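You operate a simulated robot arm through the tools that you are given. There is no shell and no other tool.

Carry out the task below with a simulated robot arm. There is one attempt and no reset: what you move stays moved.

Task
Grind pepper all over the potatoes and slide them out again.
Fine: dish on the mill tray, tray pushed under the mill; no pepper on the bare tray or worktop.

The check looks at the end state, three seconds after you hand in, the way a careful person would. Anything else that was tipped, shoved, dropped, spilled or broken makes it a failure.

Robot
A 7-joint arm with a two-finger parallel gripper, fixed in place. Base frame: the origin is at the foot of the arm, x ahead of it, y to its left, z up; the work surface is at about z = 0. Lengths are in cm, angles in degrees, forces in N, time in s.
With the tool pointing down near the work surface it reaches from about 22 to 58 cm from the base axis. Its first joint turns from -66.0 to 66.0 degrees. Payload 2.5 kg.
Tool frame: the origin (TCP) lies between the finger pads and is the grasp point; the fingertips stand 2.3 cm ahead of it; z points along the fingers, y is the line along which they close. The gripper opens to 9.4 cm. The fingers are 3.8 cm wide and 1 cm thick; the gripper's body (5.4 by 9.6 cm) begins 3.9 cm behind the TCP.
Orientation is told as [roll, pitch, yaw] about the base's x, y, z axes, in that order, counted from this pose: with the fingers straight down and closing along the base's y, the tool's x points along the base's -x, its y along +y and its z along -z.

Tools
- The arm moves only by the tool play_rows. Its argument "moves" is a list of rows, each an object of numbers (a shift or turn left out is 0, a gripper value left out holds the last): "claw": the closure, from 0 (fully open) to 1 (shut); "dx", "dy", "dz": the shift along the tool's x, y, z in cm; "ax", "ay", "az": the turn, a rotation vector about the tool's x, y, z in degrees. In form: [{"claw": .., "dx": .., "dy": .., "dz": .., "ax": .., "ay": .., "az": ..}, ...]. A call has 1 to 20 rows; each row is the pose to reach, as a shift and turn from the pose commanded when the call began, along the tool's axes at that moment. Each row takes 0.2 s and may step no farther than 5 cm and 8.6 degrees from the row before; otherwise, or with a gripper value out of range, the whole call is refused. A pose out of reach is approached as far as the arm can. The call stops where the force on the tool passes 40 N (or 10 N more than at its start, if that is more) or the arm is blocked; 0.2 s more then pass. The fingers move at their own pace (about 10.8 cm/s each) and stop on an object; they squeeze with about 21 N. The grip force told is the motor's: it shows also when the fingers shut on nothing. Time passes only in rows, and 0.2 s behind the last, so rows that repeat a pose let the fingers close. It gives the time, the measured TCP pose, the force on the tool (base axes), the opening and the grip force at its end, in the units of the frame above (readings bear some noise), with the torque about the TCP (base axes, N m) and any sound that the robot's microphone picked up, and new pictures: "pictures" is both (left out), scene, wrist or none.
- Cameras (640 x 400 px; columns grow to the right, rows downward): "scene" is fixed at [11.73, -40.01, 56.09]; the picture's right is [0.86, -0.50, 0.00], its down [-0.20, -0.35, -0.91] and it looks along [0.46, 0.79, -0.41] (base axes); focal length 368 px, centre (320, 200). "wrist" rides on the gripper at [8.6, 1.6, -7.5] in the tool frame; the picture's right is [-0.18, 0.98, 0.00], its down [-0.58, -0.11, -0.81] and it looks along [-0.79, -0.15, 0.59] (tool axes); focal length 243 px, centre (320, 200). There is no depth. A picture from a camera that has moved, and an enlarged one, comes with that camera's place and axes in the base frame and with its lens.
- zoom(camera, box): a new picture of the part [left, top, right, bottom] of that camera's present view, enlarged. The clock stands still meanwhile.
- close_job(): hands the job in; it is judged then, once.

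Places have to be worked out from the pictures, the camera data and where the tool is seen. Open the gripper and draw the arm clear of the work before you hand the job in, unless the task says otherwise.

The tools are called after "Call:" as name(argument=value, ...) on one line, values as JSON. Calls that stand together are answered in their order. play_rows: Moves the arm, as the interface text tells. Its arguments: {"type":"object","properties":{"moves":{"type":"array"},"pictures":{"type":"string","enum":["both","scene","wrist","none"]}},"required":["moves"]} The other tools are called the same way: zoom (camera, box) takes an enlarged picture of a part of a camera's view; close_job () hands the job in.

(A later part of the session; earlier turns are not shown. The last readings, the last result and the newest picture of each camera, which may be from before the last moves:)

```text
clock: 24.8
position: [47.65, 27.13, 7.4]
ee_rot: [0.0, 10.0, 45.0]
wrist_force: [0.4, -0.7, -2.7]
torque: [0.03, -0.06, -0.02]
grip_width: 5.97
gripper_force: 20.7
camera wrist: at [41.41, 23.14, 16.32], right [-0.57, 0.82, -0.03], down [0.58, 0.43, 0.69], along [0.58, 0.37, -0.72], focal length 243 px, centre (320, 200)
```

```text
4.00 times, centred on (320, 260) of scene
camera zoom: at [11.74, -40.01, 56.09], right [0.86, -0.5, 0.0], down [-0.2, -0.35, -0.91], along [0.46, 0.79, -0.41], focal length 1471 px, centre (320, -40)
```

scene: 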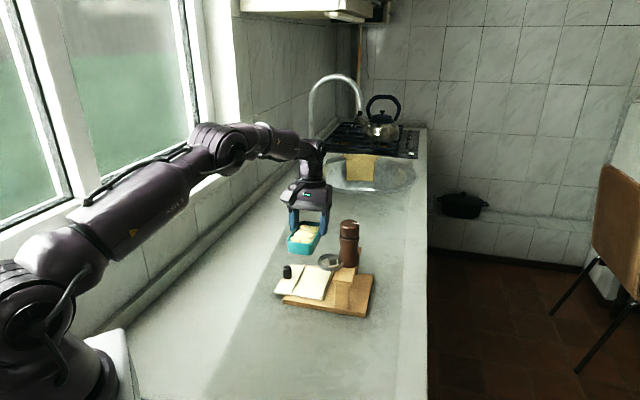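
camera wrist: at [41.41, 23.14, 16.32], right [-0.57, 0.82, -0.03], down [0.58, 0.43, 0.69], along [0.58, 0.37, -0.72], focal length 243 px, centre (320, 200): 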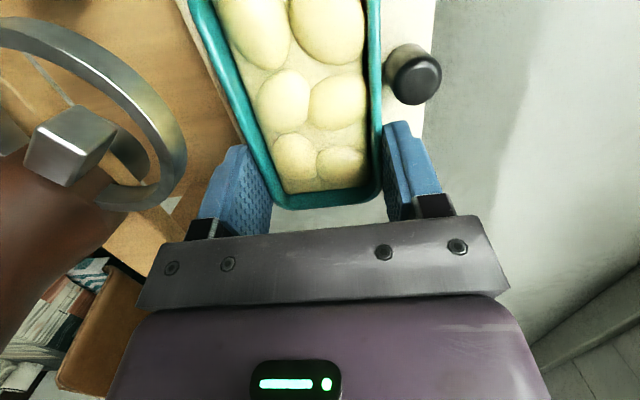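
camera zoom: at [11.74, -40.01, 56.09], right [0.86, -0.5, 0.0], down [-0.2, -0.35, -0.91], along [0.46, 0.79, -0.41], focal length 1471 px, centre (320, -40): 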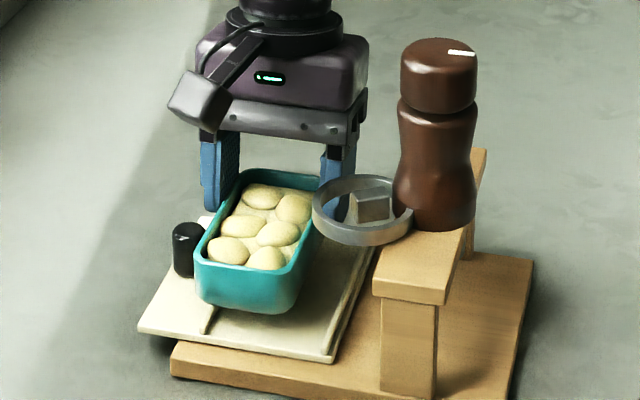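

It's exactly as intended, behind the ring and clear of the knob. I'll slide +u by 1.45 cm (and +w 0.2), passing under the ring level, then look at the alignment with the ridge and lip.

Call:
play_rows(moves=[{"claw": 1, "dx": -0.1, "dy": -0.5}, {"dx": -0.2, "dy": -1.0}, {"dx": -0.2, "dy": -1.45}], pictures="wrist")

Call:
zoom(camera="scene", box=[260, 210, 380, 310])

Call:
zoom(camera="wrist", box=[100, 0, 440, 240])

```text
clock: 25.6
position: [48.87, 26.35, 7.3]
ee_rot: [-0.1, 10.0, 45.3]
wrist_force: [0.3, -0.2, -2.5]
torque: [0.06, -0.08, 0.02]
grip_width: 5.98
gripper_force: 21.4
camera wrist: at [42.64, 22.27, 16.32], right [-0.57, 0.82, -0.03], down [0.58, 0.43, 0.69], along [0.58, 0.37, -0.72], focal length 243 px, centre (320, 200)
```

wrist: 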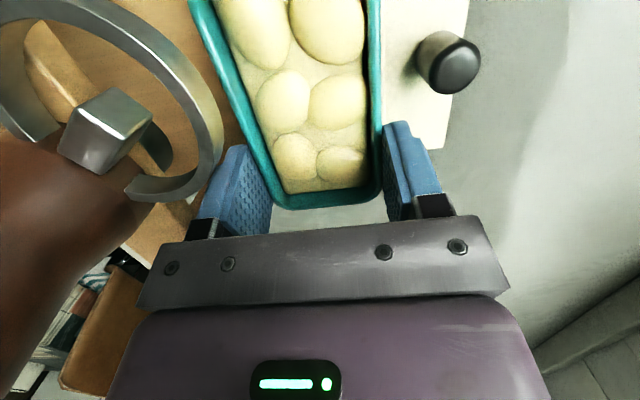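

```text
4.00 times, centred on (320, 260) of scene
camera zoom: at [11.74, -40.01, 56.09], right [0.86, -0.5, 0.0], down [-0.2, -0.35, -0.91], along [0.46, 0.79, -0.41], focal length 1471 px, centre (320, -40)
```

zoom: 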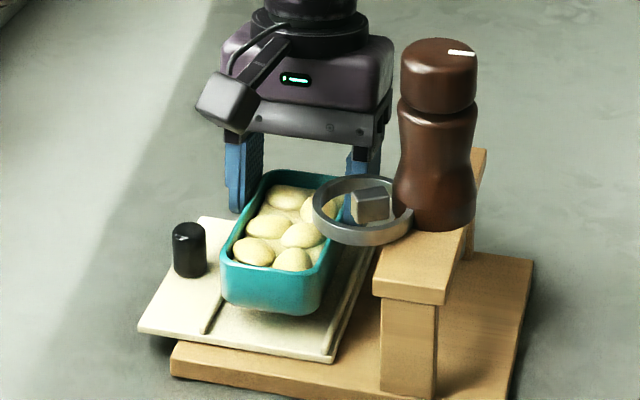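

```text
1.67 times, centred on (270, 120) of wrist
camera zoom: at [42.64, 22.27, 16.32], right [-0.57, 0.82, -0.03], down [0.58, 0.43, 0.69], along [0.58, 0.37, -0.72], focal length 404 px, centre (403, 333)
```

zoom: 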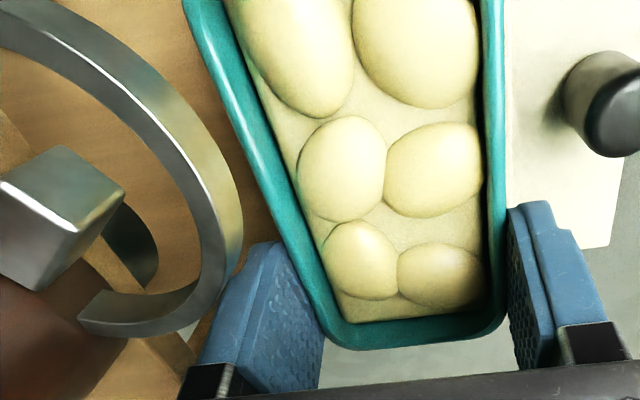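

The dish is centred over the pocket between ridge and lip. I'll lower 1.4 cm to just above the tray, nudging slightly back toward -w.

Call:
play_rows(moves=[{"claw": 1, "dx": 0.02, "dz": 0.7}, {"dx": -0.09, "dz": 1.38}], pictures="none")

Call:
zoom(camera="scene", box=[260, 220, 380, 310])

Call:
zoom(camera="wrist", box=[100, 0, 440, 240])

```text
clock: 26.2
position: [48.74, 26.24, 5.92]
ee_rot: [0.0, 10.0, 45.1]
wrist_force: [0.0, 0.3, -1.9]
torque: [0.04, -0.03, -0.02]
grip_width: 5.98
gripper_force: 20.8
```

```text
4.44 times, centred on (320, 265) of scene
camera zoom: at [11.74, -40.01, 56.09], right [0.86, -0.5, 0.0], down [-0.2, -0.35, -0.91], along [0.46, 0.79, -0.41], focal length 1634 px, centre (320, -89)
```

zoom: 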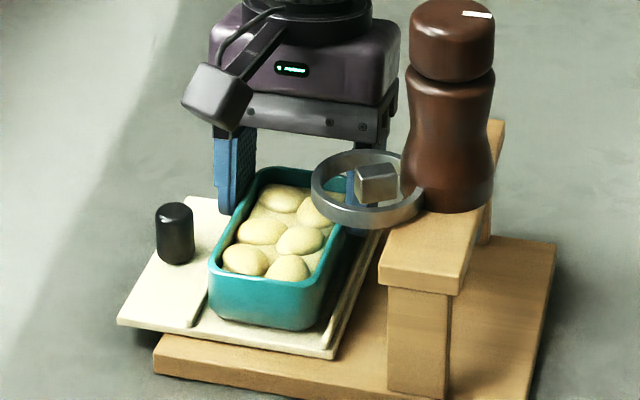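

```text
1.67 times, centred on (270, 120) of wrist
camera zoom: at [42.5, 22.18, 14.91], right [-0.57, 0.82, -0.03], down [0.58, 0.43, 0.69], along [0.58, 0.37, -0.72], focal length 404 px, centre (403, 333)
```

zoom: 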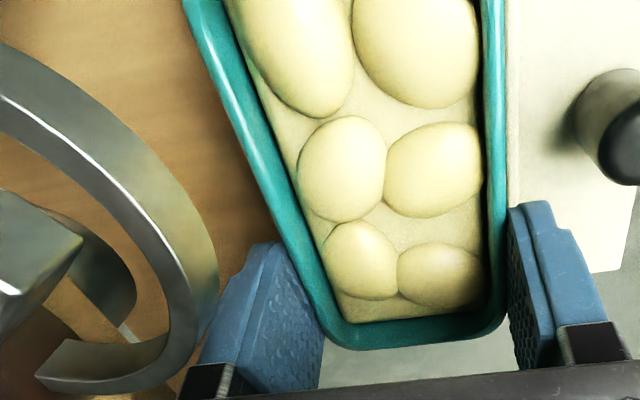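

Everything is well placed, and the dish bottom is about 0.4 cm over the tray. I'll lower in small steps while watching the force.

Call:
play_rows(moves=[{"claw": 1, "dx": -0.02, "dz": 0.12}, {"dx": -0.04, "dz": 0.25}], pictures="none")

Call:
zoom(camera="scene", box=[280, 255, 350, 305])

```text
clock: 26.8
position: [48.65, 26.27, 5.97]
ee_rot: [-0.2, 10.0, 45.0]
wrist_force: [-5.3, -3.1, 12.5]
torque: [-0.22, 0.39, -0.02]
grip_width: 6.01
gripper_force: 21.1
```

```text
8.00 times, centred on (315, 280) of scene
camera zoom: at [11.73, -40.01, 56.09], right [0.86, -0.5, 0.0], down [-0.2, -0.35, -0.91], along [0.46, 0.79, -0.41], focal length 2941 px, centre (360, -440)
```

zoom: 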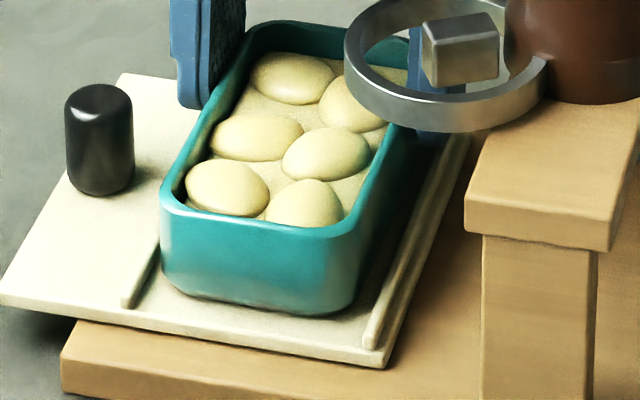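

The force shows the dish resting on the tray (contact under its centre), and the picture shows it between ridge and lip. I'll ease off the pressure and open just enough to release.

Call:
play_rows(moves=[{"claw": 1, "dx": 0.035, "dz": -0.2}, {"claw": 0.33}, {"claw": 0.3, "dx": 0.035, "dz": -0.2}, {"claw": 0.3, "dx": 0.035, "dz": -0.2}], pictures="wrist")

Call:
zoom(camera="scene", box=[280, 245, 360, 305])

```text
clock: 27.8
position: [48.76, 26.16, 6.06]
ee_rot: [0.0, 10.0, 45.0]
wrist_force: [0.5, -0.4, 0.0]
torque: [-0.02, -0.01, 0.01]
grip_width: 6.58
gripper_force: 0.0
camera wrist: at [42.49, 22.18, 14.92], right [-0.57, 0.82, -0.03], down [0.58, 0.43, 0.69], along [0.58, 0.37, -0.72], focal length 243 px, centre (320, 200)
```

wrist: 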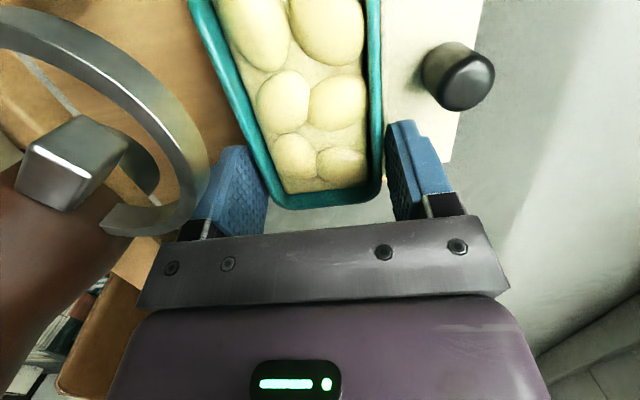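

```text
6.67 times, centred on (320, 275) of scene
camera zoom: at [11.73, -40.01, 56.09], right [0.86, -0.5, 0.0], down [-0.2, -0.35, -0.91], along [0.46, 0.79, -0.41], focal length 2451 px, centre (320, -300)
```

zoom: 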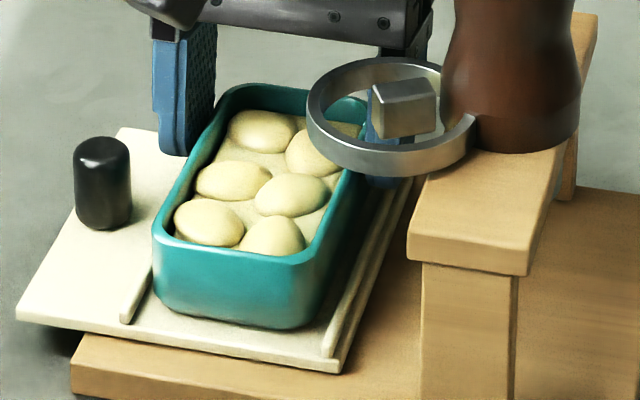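

Released cleanly. I'll rise until the fingertips clear the rim (still below the ring), step -u/+w away from the ring, then go straight up.

Call:
play_rows(moves=[{"claw": 0.3, "dx": 0.15, "dz": -0.85}, {"dx": 0.33, "dz": -1.9}, {"dx": 0.2, "dy": 0.5, "dz": -2.1}, {"dx": 0.1, "dy": 0.8, "dz": -2.3}, {"dx": 0.4, "dy": 0.8, "dz": -5.0}, {"dx": 0.9, "dy": 0.8, "dz": -9}, {"dx": 1.7, "dy": 0.8, "dz": -13.5}], pictures="both")

Call:
zoom(camera="scene", box=[270, 210, 380, 310])

Call:
zoom(camera="wrist", box=[140, 0, 420, 170])

```text
clock: 29.4
position: [48.64, 27.32, 19.74]
ee_rot: [0.0, 10.0, 45.1]
wrist_force: [0.3, -0.4, 0.2]
torque: [-0.02, -0.03, -0.02]
grip_width: 6.6
gripper_force: 0.1
camera wrist: at [42.45, 23.31, 28.71], right [-0.57, 0.82, -0.03], down [0.58, 0.43, 0.69], along [0.58, 0.37, -0.72], focal length 243 px, centre (320, 200)
```

scene: 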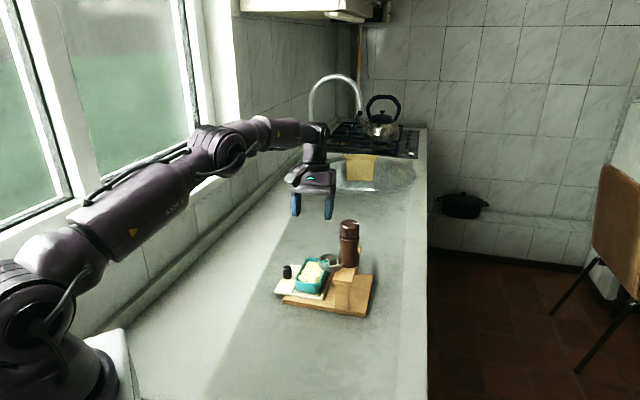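
wrist: 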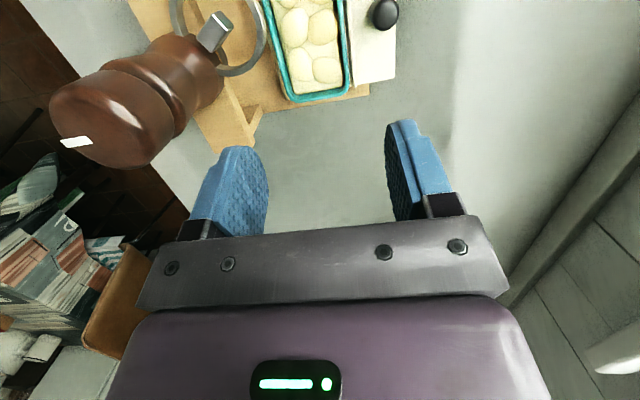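

```text
4.00 times, centred on (325, 260) of scene
camera zoom: at [11.73, -40.01, 56.09], right [0.86, -0.5, 0.0], down [-0.2, -0.35, -0.91], along [0.46, 0.79, -0.41], focal length 1471 px, centre (300, -40)
```

zoom: 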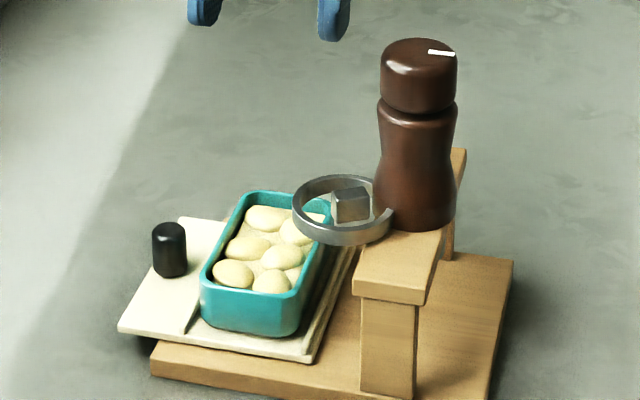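

```text
2.29 times, centred on (280, 85) of wrist
camera zoom: at [42.45, 23.31, 28.71], right [-0.57, 0.82, -0.03], down [0.58, 0.43, 0.69], along [0.58, 0.37, -0.72], focal length 555 px, centre (411, 463)
```

zoom: 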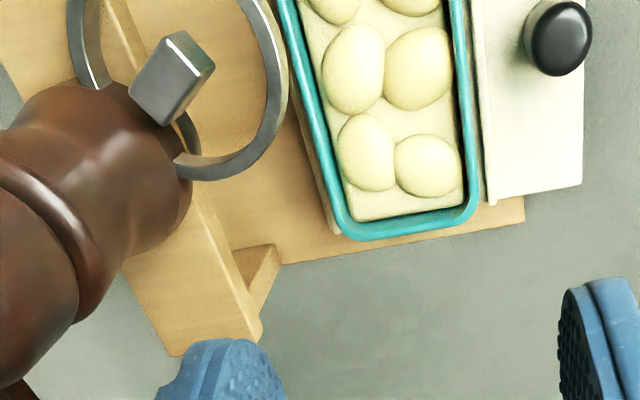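

The dish sits in the pocket (centre u≈16.0, w≈50.5). Next I'll grip the black knob with the tool turned to yaw -45 and tilted 40° forward, so the hand stays behind the ring when pushing. First I'll straighten up, raise and turn.

Call:
play_rows(moves=[{"claw": 0.3, "dz": -2.5, "ay": -5}, {"dz": -4.5, "ay": -10}], pictures="none")

Call:
play_rows(moves=[{"claw": 0.45, "dx": 0.3, "dy": 0.5, "az": 8}, {"dx": 0.6, "dy": 1, "az": 16}, {"dx": 1, "dy": 1.6, "az": 24}, {"dx": 1.4, "dy": 2.2, "az": 32}, {"dx": 1.8, "dy": 2.8, "az": 40}, {"dx": 2.2, "dy": 3.4, "az": 48}, {"dx": 2.6, "dy": 4, "az": 56}, {"dx": 3, "dy": 4.6, "az": 64}, {"dx": 3.4, "dy": 5.2, "az": 72}, {"dx": 3.67, "dy": 5.9, "az": 80}, {"dx": 3.67, "dy": 5.94, "az": 86}, {"dx": 3.67, "dy": 5.94, "az": 90}], pictures="both")

```text
clock: 30.0
position: [49.3, 27.78, 24.06]
ee_rot: [-0.1, 0.0, 45.0]
wrist_force: [0.6, -0.2, 0.8]
torque: [-0.05, -0.02, -0.04]
grip_width: 6.57
gripper_force: 0.1
```

```text
clock: 32.6
position: [42.26, 29.38, 23.94]
ee_rot: [0.0, 0.1, -45.2]
wrist_force: [-0.1, 1.0, -0.1]
torque: [-0.02, -0.01, -0.01]
grip_width: 5.19
gripper_force: 0.1
camera wrist: at [37.42, 36.61, 31.54], right [0.83, 0.56, 0.0], down [0.33, -0.49, 0.81], along [0.45, -0.67, -0.59], focal length 243 px, centre (320, 200)
```

scene: 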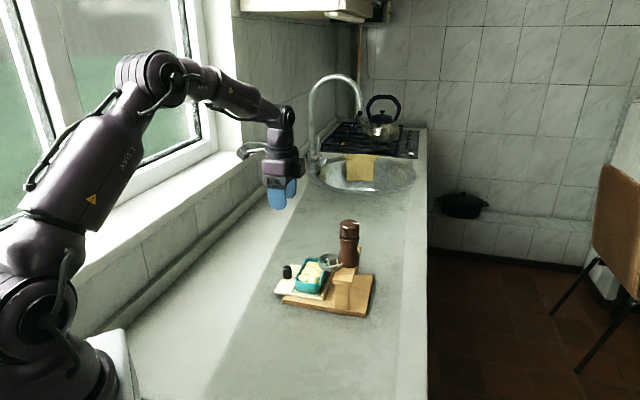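
wrist: 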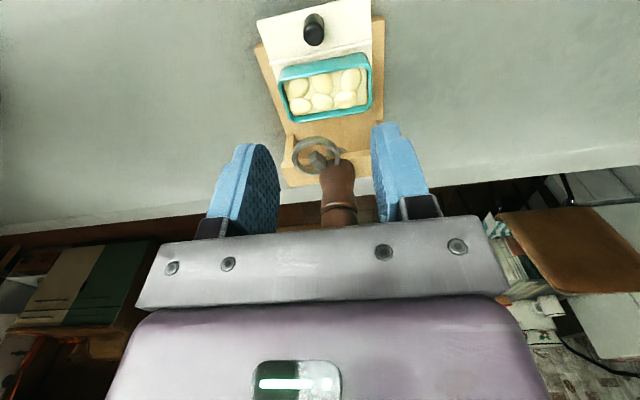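

Now I have a good view along the slide axis. I'll zoom in to re-measure the knob and dish placement.

Call:
zoom(camera="wrist", box=[240, 0, 400, 130])

```text
3.08 times, centred on (320, 65) of wrist
camera zoom: at [37.42, 36.61, 31.54], right [0.83, 0.56, 0.0], down [0.33, -0.49, 0.81], along [0.45, -0.67, -0.59], focal length 746 px, centre (320, 615)
```

zoom: 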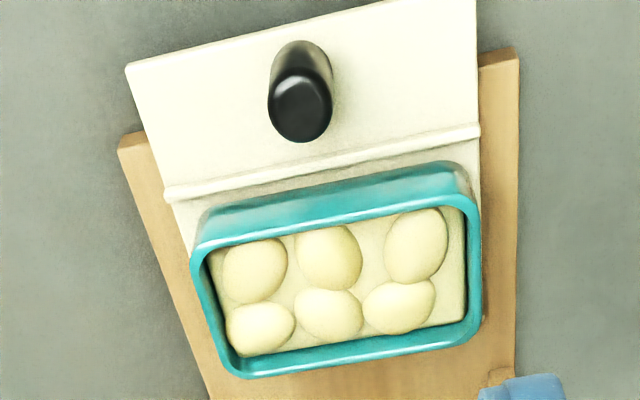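

The knob measures u=9.84, w=50.0 and the dish is centred at w≈50.2. I'll tilt 40° forward about the TCP and align in w.

Call:
play_rows(moves=[{"claw": 0.45, "dy": -0.2, "ay": -8}, {"dy": -0.5, "ay": -16}, {"dy": -0.66, "ay": -24}, {"dy": -0.66, "ay": -32}, {"dy": -0.66, "ay": -40}], pictures="both")

```text
clock: 33.8
position: [41.86, 28.91, 24.06]
ee_rot: [0.0, -40.2, -44.9]
wrist_force: [0.5, 0.4, 0.4]
torque: [0.0, 0.04, -0.02]
grip_width: 5.17
gripper_force: 0.0
camera wrist: at [35.0, 38.08, 24.23], right [0.79, 0.6, 0.12], down [-0.13, -0.02, 0.99], along [0.59, -0.8, 0.06], focal length 243 px, centre (320, 200)
```

scene: 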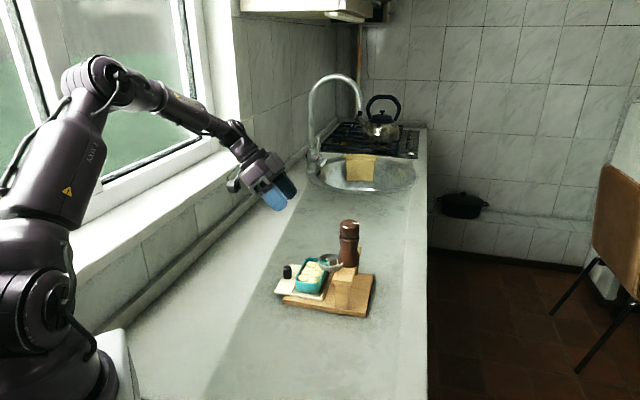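
wrist: 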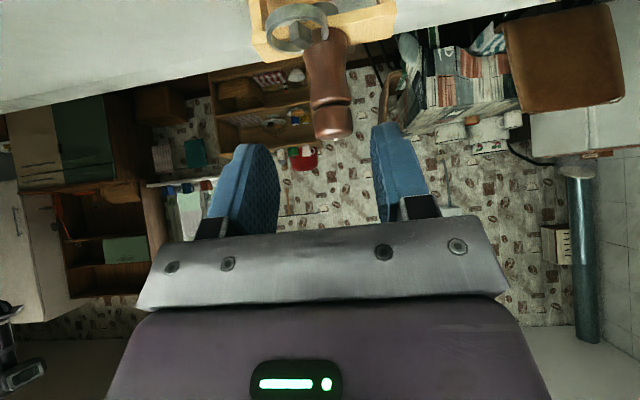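

The tilt is good. I'll descend vertically to z ≈ 9 over the knob and check alignment.

Call:
play_rows(moves=[{"claw": 0.45, "dx": 2.9, "dz": 3.4}, {"dx": 5.8, "dz": 6.85}, {"dx": 8.4, "dz": 9.95}, {"dx": 9.7, "dz": 11.5}], pictures="wrist")

Call:
zoom(camera="scene", box=[250, 210, 380, 310])

```text
clock: 34.8
position: [41.81, 28.81, 8.89]
ee_rot: [0.1, -39.9, -45.0]
wrist_force: [0.6, 0.8, 0.4]
torque: [0.03, 0.01, -0.02]
grip_width: 5.16
gripper_force: 0.1
camera wrist: at [34.91, 38.06, 9.13], right [0.79, 0.6, 0.12], down [-0.13, -0.03, 0.99], along [0.59, -0.8, 0.06], focal length 243 px, centre (320, 200)
```

wrist: 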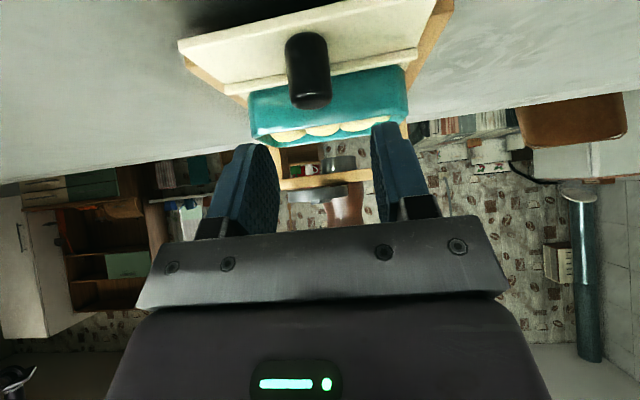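

```text
4.00 times, centred on (315, 260) of scene
camera zoom: at [11.73, -40.01, 56.09], right [0.86, -0.5, 0.0], down [-0.2, -0.35, -0.91], along [0.46, 0.79, -0.41], focal length 1471 px, centre (340, -40)
```

zoom: 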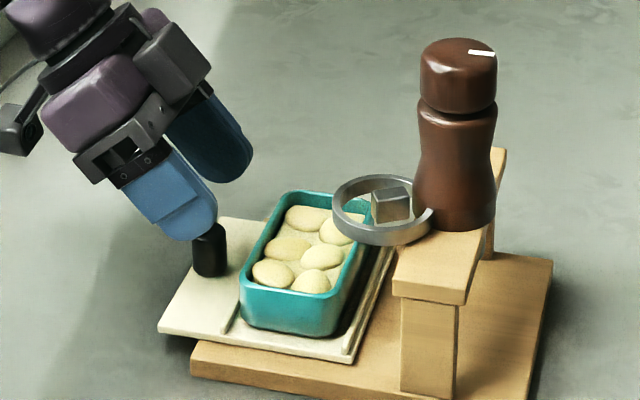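

The knob is centred between the fingers. I'll descend to z ≈ 5.45 and close on it.

Call:
play_rows(moves=[{"claw": 0.45, "dx": 1.1, "dz": 1.3}, {"dx": 1.9, "dz": 2.25}, {"dx": 2.22, "dz": 2.63}], pictures="none")

Call:
zoom(camera="scene", box=[260, 230, 360, 310])

Call:
zoom(camera="wrist", box=[160, 0, 480, 240])

```text
clock: 35.6
position: [41.88, 28.94, 5.52]
ee_rot: [0.0, -40.0, -45.0]
wrist_force: [0.2, 0.1, -0.1]
torque: [0.0, 0.02, -0.02]
grip_width: 5.18
gripper_force: 0.0
```

```text
5.00 times, centred on (310, 270) of scene
camera zoom: at [11.73, -40.01, 56.09], right [0.86, -0.5, 0.0], down [-0.2, -0.35, -0.91], along [0.46, 0.79, -0.41], focal length 1838 px, centre (370, -150)
```

zoom: 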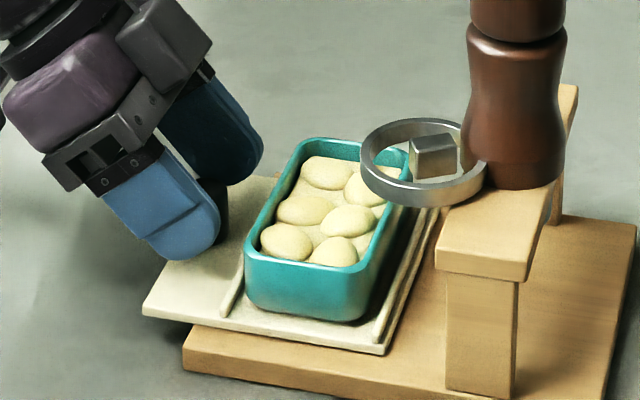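

```text
1.67 times, centred on (320, 120) of wrist
camera zoom: at [34.96, 38.09, 5.76], right [0.79, 0.6, 0.12], down [-0.13, -0.03, 0.99], along [0.59, -0.8, 0.06], focal length 404 px, centre (320, 333)
```

zoom: 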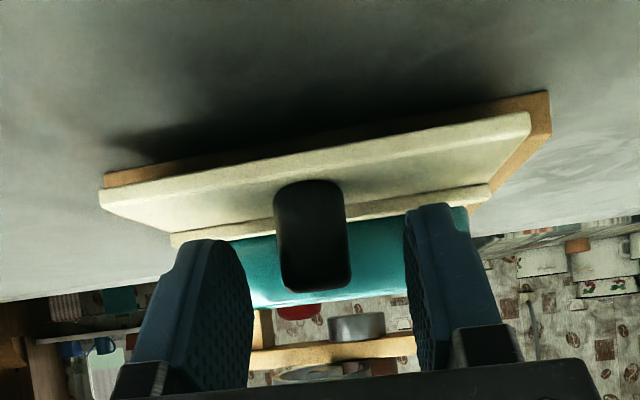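

The fingers straddle the knob, and the low view shows the outlet bottom at z≈6.3, above the dish rim. I'll close on the knob.

Call:
play_rows(moves=[{"claw": 0.6}, {"claw": 0.75}, {"claw": 1}, {"claw": 1}], pictures="wrist")

Call:
zoom(camera="scene", box=[260, 230, 360, 310])

```text
clock: 36.6
position: [41.84, 28.96, 5.47]
ee_rot: [-0.1, -40.1, -45.0]
wrist_force: [-3.7, -3.7, 1.3]
torque: [0.07, -0.13, -0.03]
grip_width: 2.01
gripper_force: 20.5
camera wrist: at [34.95, 38.05, 5.75], right [0.8, 0.6, 0.12], down [-0.13, -0.02, 0.99], along [0.59, -0.8, 0.06], focal length 243 px, centre (320, 200)
```

wrist: 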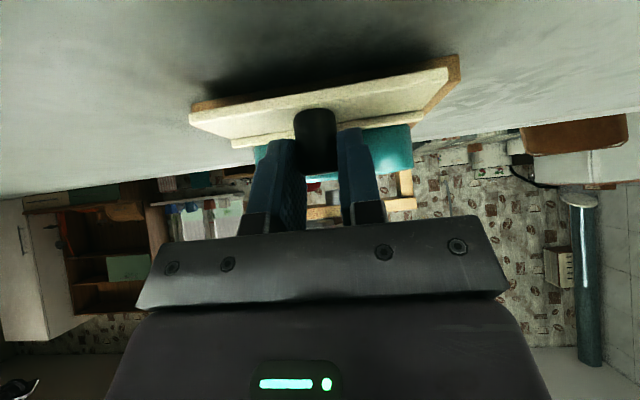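

```text
5.00 times, centred on (310, 270) of scene
camera zoom: at [11.73, -40.01, 56.09], right [0.86, -0.5, 0.0], down [-0.2, -0.35, -0.91], along [0.46, 0.79, -0.41], focal length 1838 px, centre (370, -150)
```

zoom: 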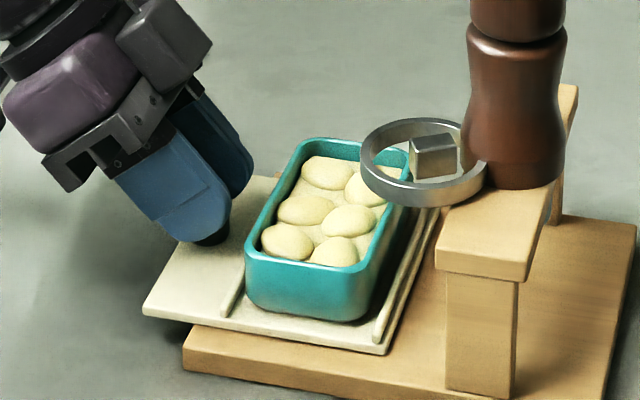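

The knob is gripped (2.0 cm). I'll ease the small sideways force and push +u gently by 1 cm to see that the tray slides.

Call:
play_rows(moves=[{"claw": 1, "dy": -0.05}, {"dy": -0.07, "dx": -0.23, "dz": 0.19}, {"dy": -0.07, "dx": -0.5, "dz": 0.42}, {"dy": -0.07, "dx": -0.766, "dz": 0.643}], pictures="none")

Call:
zoom(camera="scene", box=[260, 230, 360, 310])

```text
clock: 37.6
position: [42.52, 28.21, 5.5]
ee_rot: [0.0, -39.9, -44.9]
wrist_force: [-1.6, 0.0, 1.1]
torque: [-0.09, 0.26, -0.02]
grip_width: 2.0
gripper_force: 20.6
```

```text
5.00 times, centred on (310, 270) of scene
camera zoom: at [11.73, -40.01, 56.09], right [0.86, -0.5, 0.0], down [-0.2, -0.35, -0.91], along [0.46, 0.79, -0.41], focal length 1838 px, centre (370, -150)
```

zoom: 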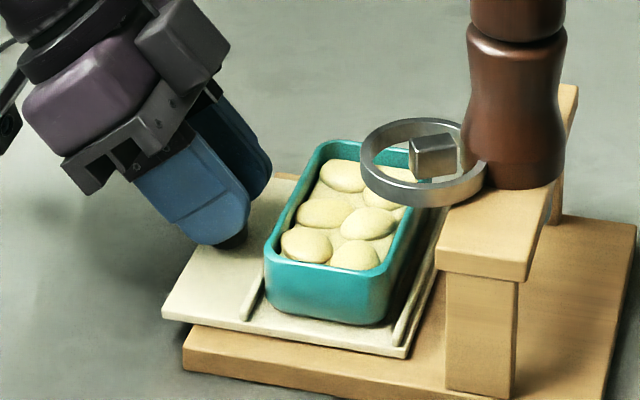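

It slides freely. Continuing the push by 4 cm, then I'll check clearance.

Call:
play_rows(moves=[{"claw": 1, "dx": -0.38, "dz": 0.32}, {"dx": -0.77, "dz": 0.64}, {"dx": -1.15, "dz": 0.96}, {"dx": -1.53, "dz": 1.29}, {"dx": -1.91, "dz": 1.61}, {"dx": -2.3, "dz": 1.93}, {"dx": -2.68, "dz": 2.25}, {"dx": -3.06, "dz": 2.57}], pictures="wrist")

Call:
zoom(camera="scene", box=[260, 220, 380, 310])

```text
clock: 39.4
position: [45.43, 25.37, 5.57]
ee_rot: [0.0, -40.0, -44.9]
wrist_force: [2.2, 1.6, 0.2]
torque: [-0.23, 0.0, 0.02]
grip_width: 2.02
gripper_force: 20.2
camera wrist: at [38.43, 34.56, 5.76], right [0.79, 0.6, 0.12], down [-0.13, -0.03, 0.99], along [0.59, -0.8, 0.06], focal length 243 px, centre (320, 200)
```

wrist: 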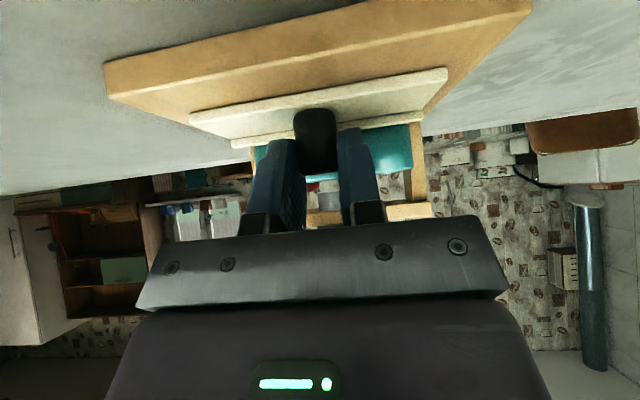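

```text
4.44 times, centred on (320, 265) of scene
camera zoom: at [11.74, -40.0, 56.09], right [0.86, -0.5, 0.0], down [-0.2, -0.35, -0.91], along [0.46, 0.79, -0.41], focal length 1634 px, centre (320, -89)
```

zoom: 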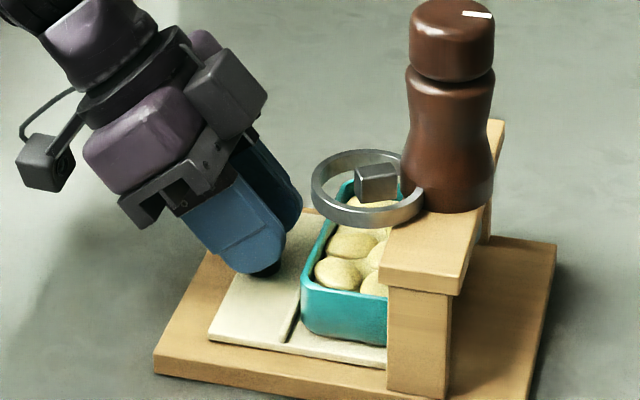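

The dish is passing under the beam without contact. Continuing another 3.3 cm slowly toward the mill outlet.

Call:
play_rows(moves=[{"claw": 1, "dx": -0.32, "dz": 0.27}, {"dx": -0.63, "dz": 0.53}, {"dx": -0.95, "dz": 0.8}, {"dx": -1.26, "dz": 1.06}, {"dx": -1.58, "dz": 1.33}, {"dx": -1.9, "dz": 1.59}, {"dx": -2.21, "dz": 1.86}, {"dx": -2.53, "dz": 2.12}], pictures="wrist")

Call:
zoom(camera="scene", box=[260, 220, 380, 310])

Call:
zoom(camera="wrist", box=[200, 60, 460, 250])

```text
clock: 41.2
position: [47.74, 23.03, 5.47]
ee_rot: [0.1, -40.0, -45.0]
wrist_force: [1.2, 1.6, 1.3]
torque: [0.15, -0.16, 0.0]
grip_width: 2.02
gripper_force: 21.0
camera wrist: at [40.79, 32.19, 5.76], right [0.79, 0.6, 0.12], down [-0.13, -0.02, 0.99], along [0.59, -0.8, 0.06], focal length 243 px, centre (320, 200)
```

wrist: 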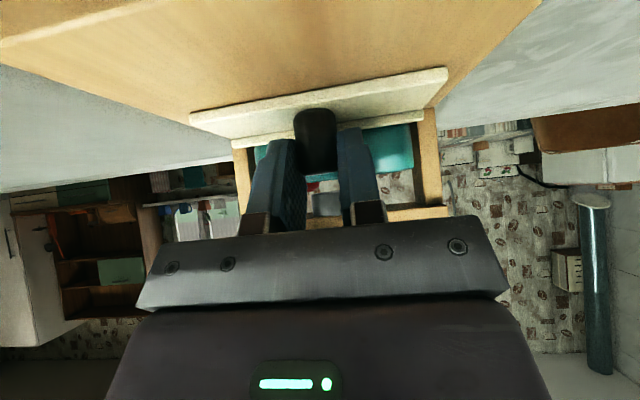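

```text
4.44 times, centred on (320, 265) of scene
camera zoom: at [11.73, -40.01, 56.09], right [0.86, -0.5, 0.0], down [-0.2, -0.35, -0.91], along [0.46, 0.79, -0.41], focal length 1634 px, centre (320, -89)
```

zoom: 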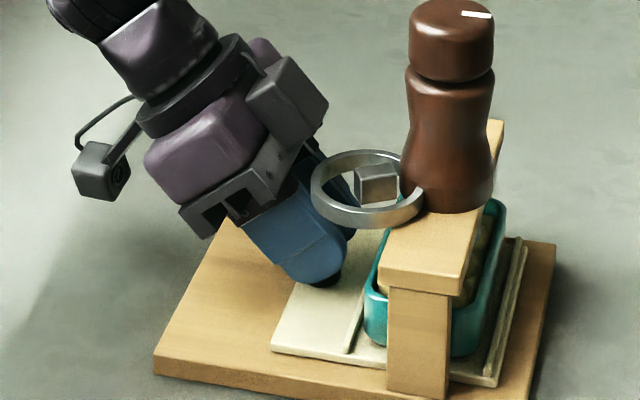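

```text
2.11 times, centred on (330, 155) of wrist
camera zoom: at [40.79, 32.19, 5.76], right [0.79, 0.6, 0.12], down [-0.13, -0.02, 0.99], along [0.59, -0.8, 0.06], focal length 511 px, centre (299, 295)
```

zoom: 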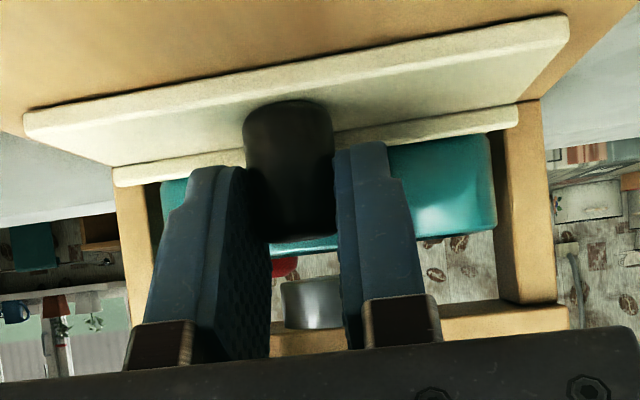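

The dish centre is now at u≈24.4, with the outlet at ≈24.75. I'll push 0.3 cm more, then release the knob.

Call:
play_rows(moves=[{"claw": 1, "dx": -0.12, "dz": 0.1}, {"dx": -0.23, "dz": 0.19}, {"dx": -0.23, "dz": 0.19}], pictures="none")

Call:
play_rows(moves=[{"claw": 0.65}, {"claw": 0.55}, {"claw": 0.5}], pictures="none")

Call:
zoom(camera="scene", box=[260, 220, 380, 310])

```text
clock: 42.0
position: [47.97, 22.88, 5.49]
ee_rot: [0.0, -40.0, -44.9]
wrist_force: [-10.8, 0.2, 9.3]
torque: [0.08, 0.03, -0.04]
grip_width: 2.03
gripper_force: 21.2
```

```text
clock: 42.8
position: [47.9, 22.88, 5.52]
ee_rot: [0.0, -40.0, -44.9]
wrist_force: [0.3, 0.2, -0.5]
torque: [-0.01, 0.04, -0.02]
grip_width: 4.69
gripper_force: 0.0
```

```text
4.44 times, centred on (320, 265) of scene
camera zoom: at [11.73, -40.01, 56.09], right [0.86, -0.5, 0.0], down [-0.2, -0.35, -0.91], along [0.46, 0.79, -0.41], focal length 1634 px, centre (320, -89)
```

zoom: 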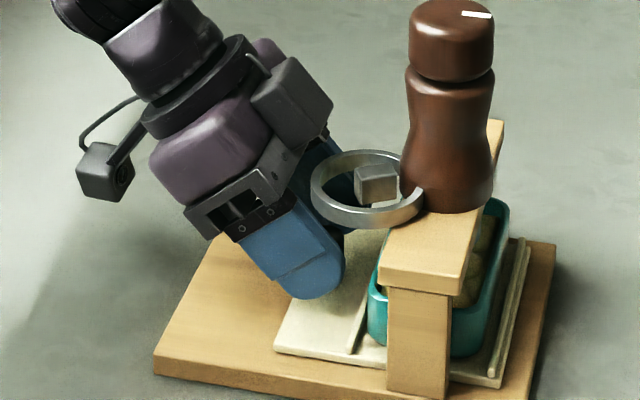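

After the last push the tray met its end stop (force vanished on release), so the dish is centred under the mill. I'll back the open hand away from the knob and rise.

Call:
play_rows(moves=[{"claw": 0.5, "dx": 1.15, "dz": -0.96}, {"dx": 2.3, "dz": -1.93}, {"dx": 3.83, "dz": -3.2}, {"dx": 3.4, "dz": -6.0}, {"dx": 1.4, "dz": -9.0}, {"dx": -0.9, "dz": -12.0}, {"dx": -3.3, "dz": -15.0}, {"dx": -5.6, "dz": -18.0}], pictures="both")

Call:
zoom(camera="scene", box=[270, 210, 390, 320])

```text
clock: 44.6
position: [42.71, 27.88, 22.83]
ee_rot: [0.0, -40.0, -44.8]
wrist_force: [0.4, -1.0, 0.5]
torque: [-0.01, -0.01, 0.05]
grip_width: 4.72
gripper_force: 0.0
camera wrist: at [35.74, 37.01, 23.12], right [0.79, 0.6, 0.12], down [-0.13, -0.02, 0.99], along [0.59, -0.8, 0.06], focal length 243 px, centre (320, 200)
```

scene: 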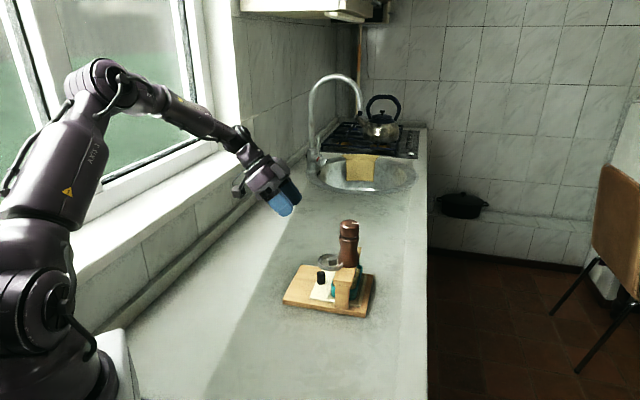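
wrist: 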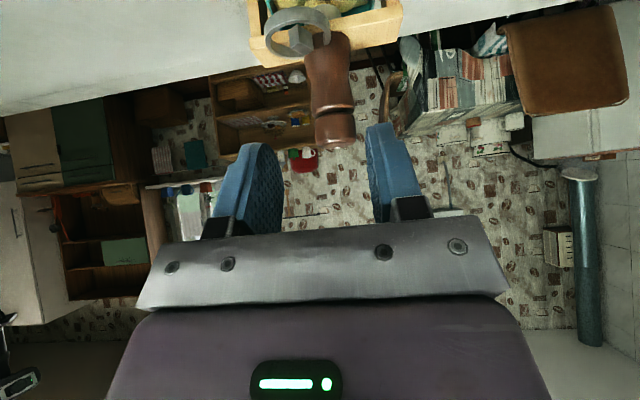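

```text
3.64 times, centred on (330, 265) of scene
camera zoom: at [11.73, -40.01, 56.09], right [0.86, -0.5, 0.0], down [-0.2, -0.35, -0.91], along [0.46, 0.79, -0.41], focal length 1337 px, centre (284, -36)
```

zoom: 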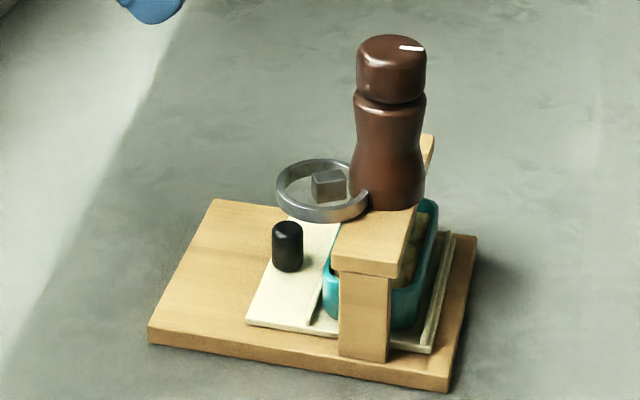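

The dish is correctly under the mill. Now I'll untilt the tool and move above the mill cap with open fingers.

Call:
play_rows(moves=[{"claw": 0.3, "ay": 8}, {"claw": 0, "ay": 16}, {"ay": 24}, {"ay": 32}, {"ay": 39.9}], pictures="none")

Call:
play_rows(moves=[{"claw": 0, "dz": -2.5, "az": -8}, {"dx": -1, "dz": -5, "az": -16}, {"dx": -3, "dz": -6, "az": -24}, {"dx": -5.5, "dz": -6, "az": -32}, {"dx": -8, "dz": -6, "az": -40}, {"dx": -10.5, "dz": -6, "az": -45}], pictures="wrist")

```text
clock: 45.8
position: [42.62, 27.97, 22.83]
ee_rot: [-0.1, 0.0, -45.0]
wrist_force: [1.0, -0.2, 0.0]
torque: [0.02, -0.01, -0.01]
grip_width: 9.39
gripper_force: 0.1
```

```text
clock: 47.2
position: [50.17, 20.64, 28.92]
ee_rot: [-0.1, -0.1, 0.2]
wrist_force: [-0.4, -0.1, -0.6]
torque: [0.0, -0.01, 0.0]
grip_width: 9.38
gripper_force: 0.0
camera wrist: at [41.54, 22.17, 36.43], right [0.18, 0.98, 0.0], down [0.58, -0.11, 0.81], along [0.79, -0.15, -0.59], focal length 243 px, centre (320, 200)
```

wrist: 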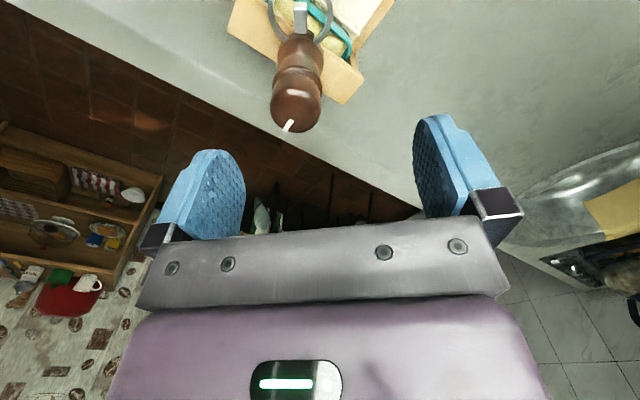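

I'll zoom to measure the cap's top precisely.

Call:
zoom(camera="wrist", box=[230, 0, 370, 150])

Call:
zoom(camera="scene", box=[325, 210, 375, 280])

```text
2.67 times, centred on (300, 75) of wrist
camera zoom: at [41.54, 22.17, 36.43], right [0.18, 0.98, 0.0], down [0.58, -0.11, 0.81], along [0.79, -0.15, -0.59], focal length 647 px, centre (373, 533)
```

zoom: 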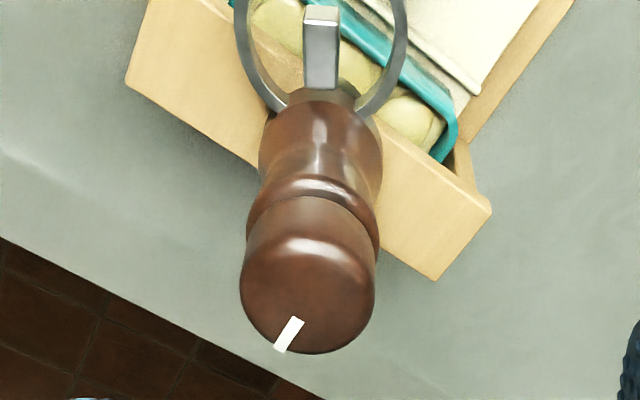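

```text
5.71 times, centred on (350, 245) of scene
camera zoom: at [11.73, -40.0, 56.09], right [0.86, -0.5, 0.0], down [-0.2, -0.35, -0.91], along [0.46, 0.79, -0.41], focal length 2101 px, centre (149, -57)
```

zoom: 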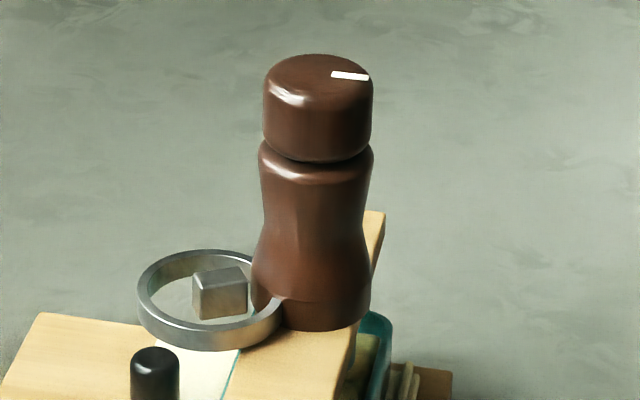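

The cap axis is at about (52.85, 17.97), with the cap spanning z 16.2–18.6 and ~4.1 cm wide. I'll turn to yaw +75 above the mill and centre over it, leaving room for a long twist.

Call:
play_rows(moves=[{"claw": 0, "dx": -0.6, "dy": -0.6, "az": -8}, {"dx": -1.3, "dy": -1.3, "az": -16}, {"dx": -2, "dy": -2, "az": -24}, {"dx": -2.68, "dy": -2.67, "az": -32}, {"dx": -2.68, "dy": -2.67, "az": -40}, {"dx": -2.68, "dy": -2.67, "az": -48}, {"dx": -2.68, "dy": -2.67, "az": -56}, {"dx": -2.68, "dy": -2.67, "az": -64}, {"dx": -2.68, "dy": -2.67, "az": -72}, {"dx": -2.68, "dy": -2.67, "dz": 2, "az": -76}], pictures="both")

```text
clock: 49.4
position: [52.89, 17.86, 26.84]
ee_rot: [-0.1, 0.2, 76.2]
wrist_force: [0.1, -0.2, -0.2]
torque: [-0.02, -0.04, -0.02]
grip_width: 9.42
gripper_force: 0.0
camera wrist: at [49.22, 9.84, 34.52], right [-0.91, 0.41, 0.0], down [0.24, 0.54, 0.81], along [0.33, 0.73, -0.59], focal length 243 px, centre (320, 200)
```

scene: 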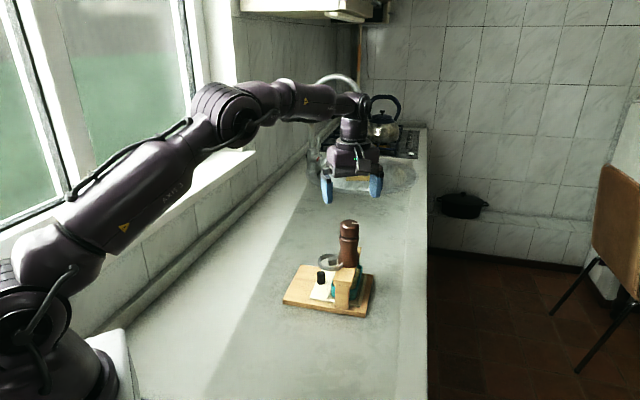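
wrist: 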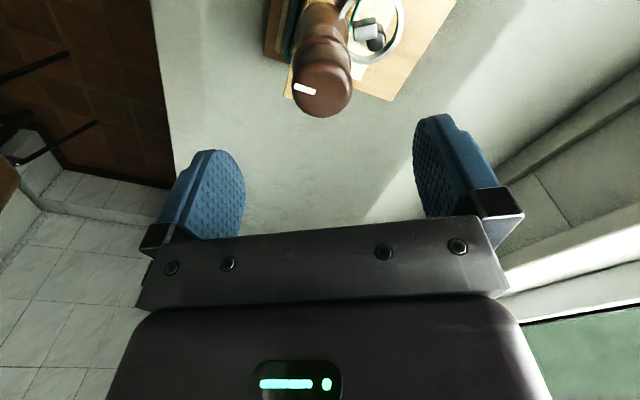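

I'll zoom to centre the cap accurately.

Call:
zoom(camera="wrist", box=[260, 0, 400, 130])

```text
3.08 times, centred on (330, 65) of wrist
camera zoom: at [49.22, 9.84, 34.52], right [-0.91, 0.41, 0.0], down [0.24, 0.54, 0.81], along [0.33, 0.73, -0.59], focal length 746 px, centre (289, 615)
```

zoom: 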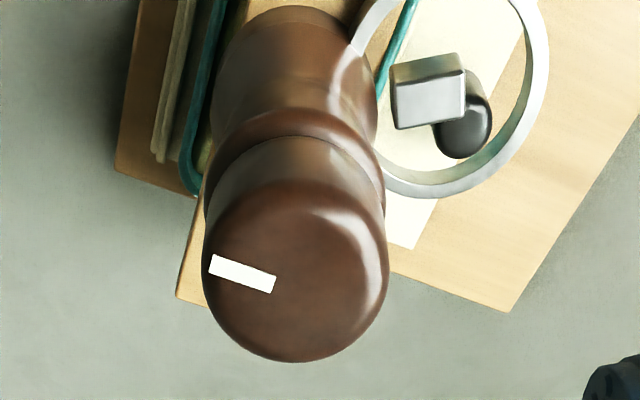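

The column fits give the cap axis at (52.77, 18.10). I'll shift to it and descend toward z ≈ 18.65 in two steps.

Call:
play_rows(moves=[{"claw": 0, "dx": -0.2, "dy": 0.17, "dz": 2}, {"dx": -0.2, "dy": 0.17, "dz": 4.5}, {"dx": -0.2, "dy": 0.17, "dz": 5.8}], pictures="wrist")

Call:
zoom(camera="scene", box=[310, 180, 390, 270])

```text
clock: 50.2
position: [52.68, 18.18, 21.13]
ee_rot: [0.0, 0.1, 76.1]
wrist_force: [-0.3, 0.2, -0.4]
torque: [-0.03, 0.03, -0.02]
grip_width: 9.41
gripper_force: 0.0
camera wrist: at [49.11, 10.13, 28.71], right [-0.91, 0.42, 0.0], down [0.25, 0.54, 0.81], along [0.34, 0.73, -0.59], focal length 243 px, centre (320, 200)
```

wrist: 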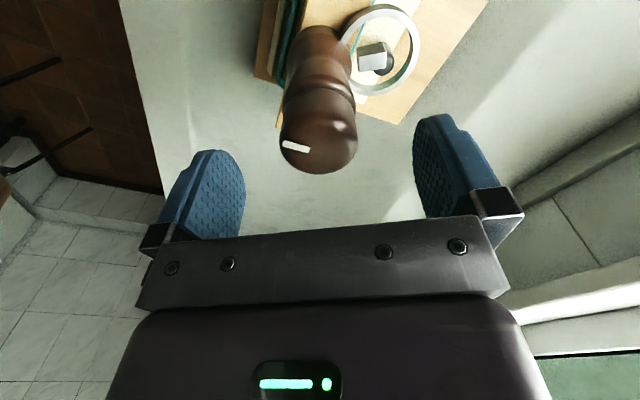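

```text
4.44 times, centred on (350, 225) of scene
camera zoom: at [11.73, -40.01, 56.09], right [0.86, -0.5, 0.0], down [-0.2, -0.35, -0.91], along [0.46, 0.79, -0.41], focal length 1634 px, centre (187, 89)
```

zoom: 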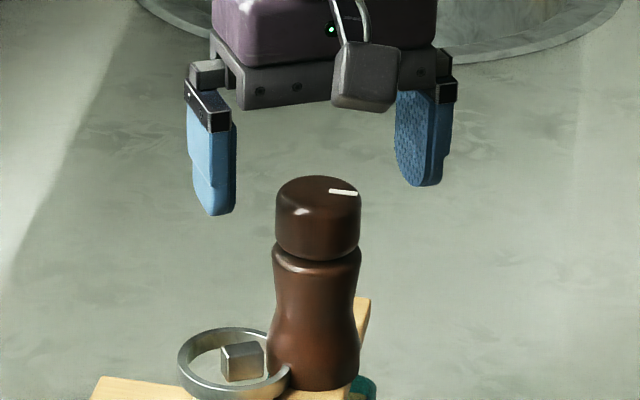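

The fingers are centred around the cap. I'll descend to TCP z ≈ 18.6, so the tips are just above the cap's lower edge, and close.

Call:
play_rows(moves=[{"claw": 0, "dz": 1.3}, {"dz": 2.53}, {"claw": 0.3, "dz": 2.53}, {"claw": 1, "dz": 2.53}, {"claw": 1, "dz": 2.53}], pictures="wrist")

Call:
zoom(camera="scene", box=[310, 190, 390, 280])

```text
clock: 51.4
position: [52.77, 18.03, 18.47]
ee_rot: [-0.1, 0.1, 76.0]
wrist_force: [6.8, -0.3, 0.5]
torque: [0.19, -0.11, 0.01]
grip_width: 4.17
gripper_force: 20.4
camera wrist: at [49.14, 10.07, 26.1], right [-0.91, 0.42, 0.0], down [0.24, 0.54, 0.81], along [0.34, 0.73, -0.59], focal length 243 px, centre (320, 200)
```

wrist: 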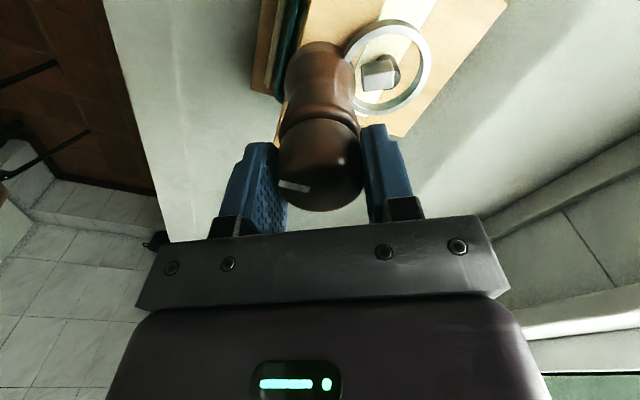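

```text
4.44 times, centred on (350, 235) of scene
camera zoom: at [11.74, -40.01, 56.09], right [0.86, -0.5, 0.0], down [-0.2, -0.35, -0.91], along [0.46, 0.79, -0.41], focal length 1634 px, centre (187, 44)
```

zoom: 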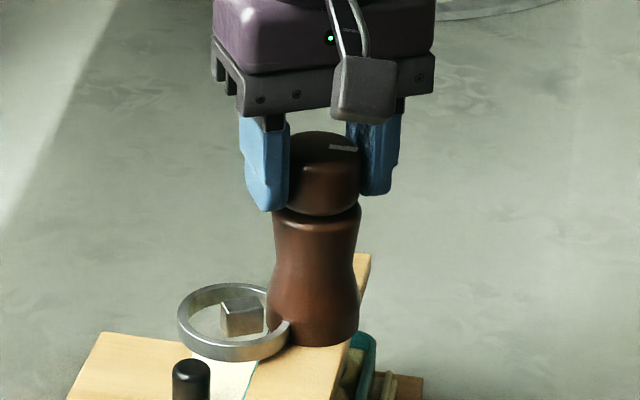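

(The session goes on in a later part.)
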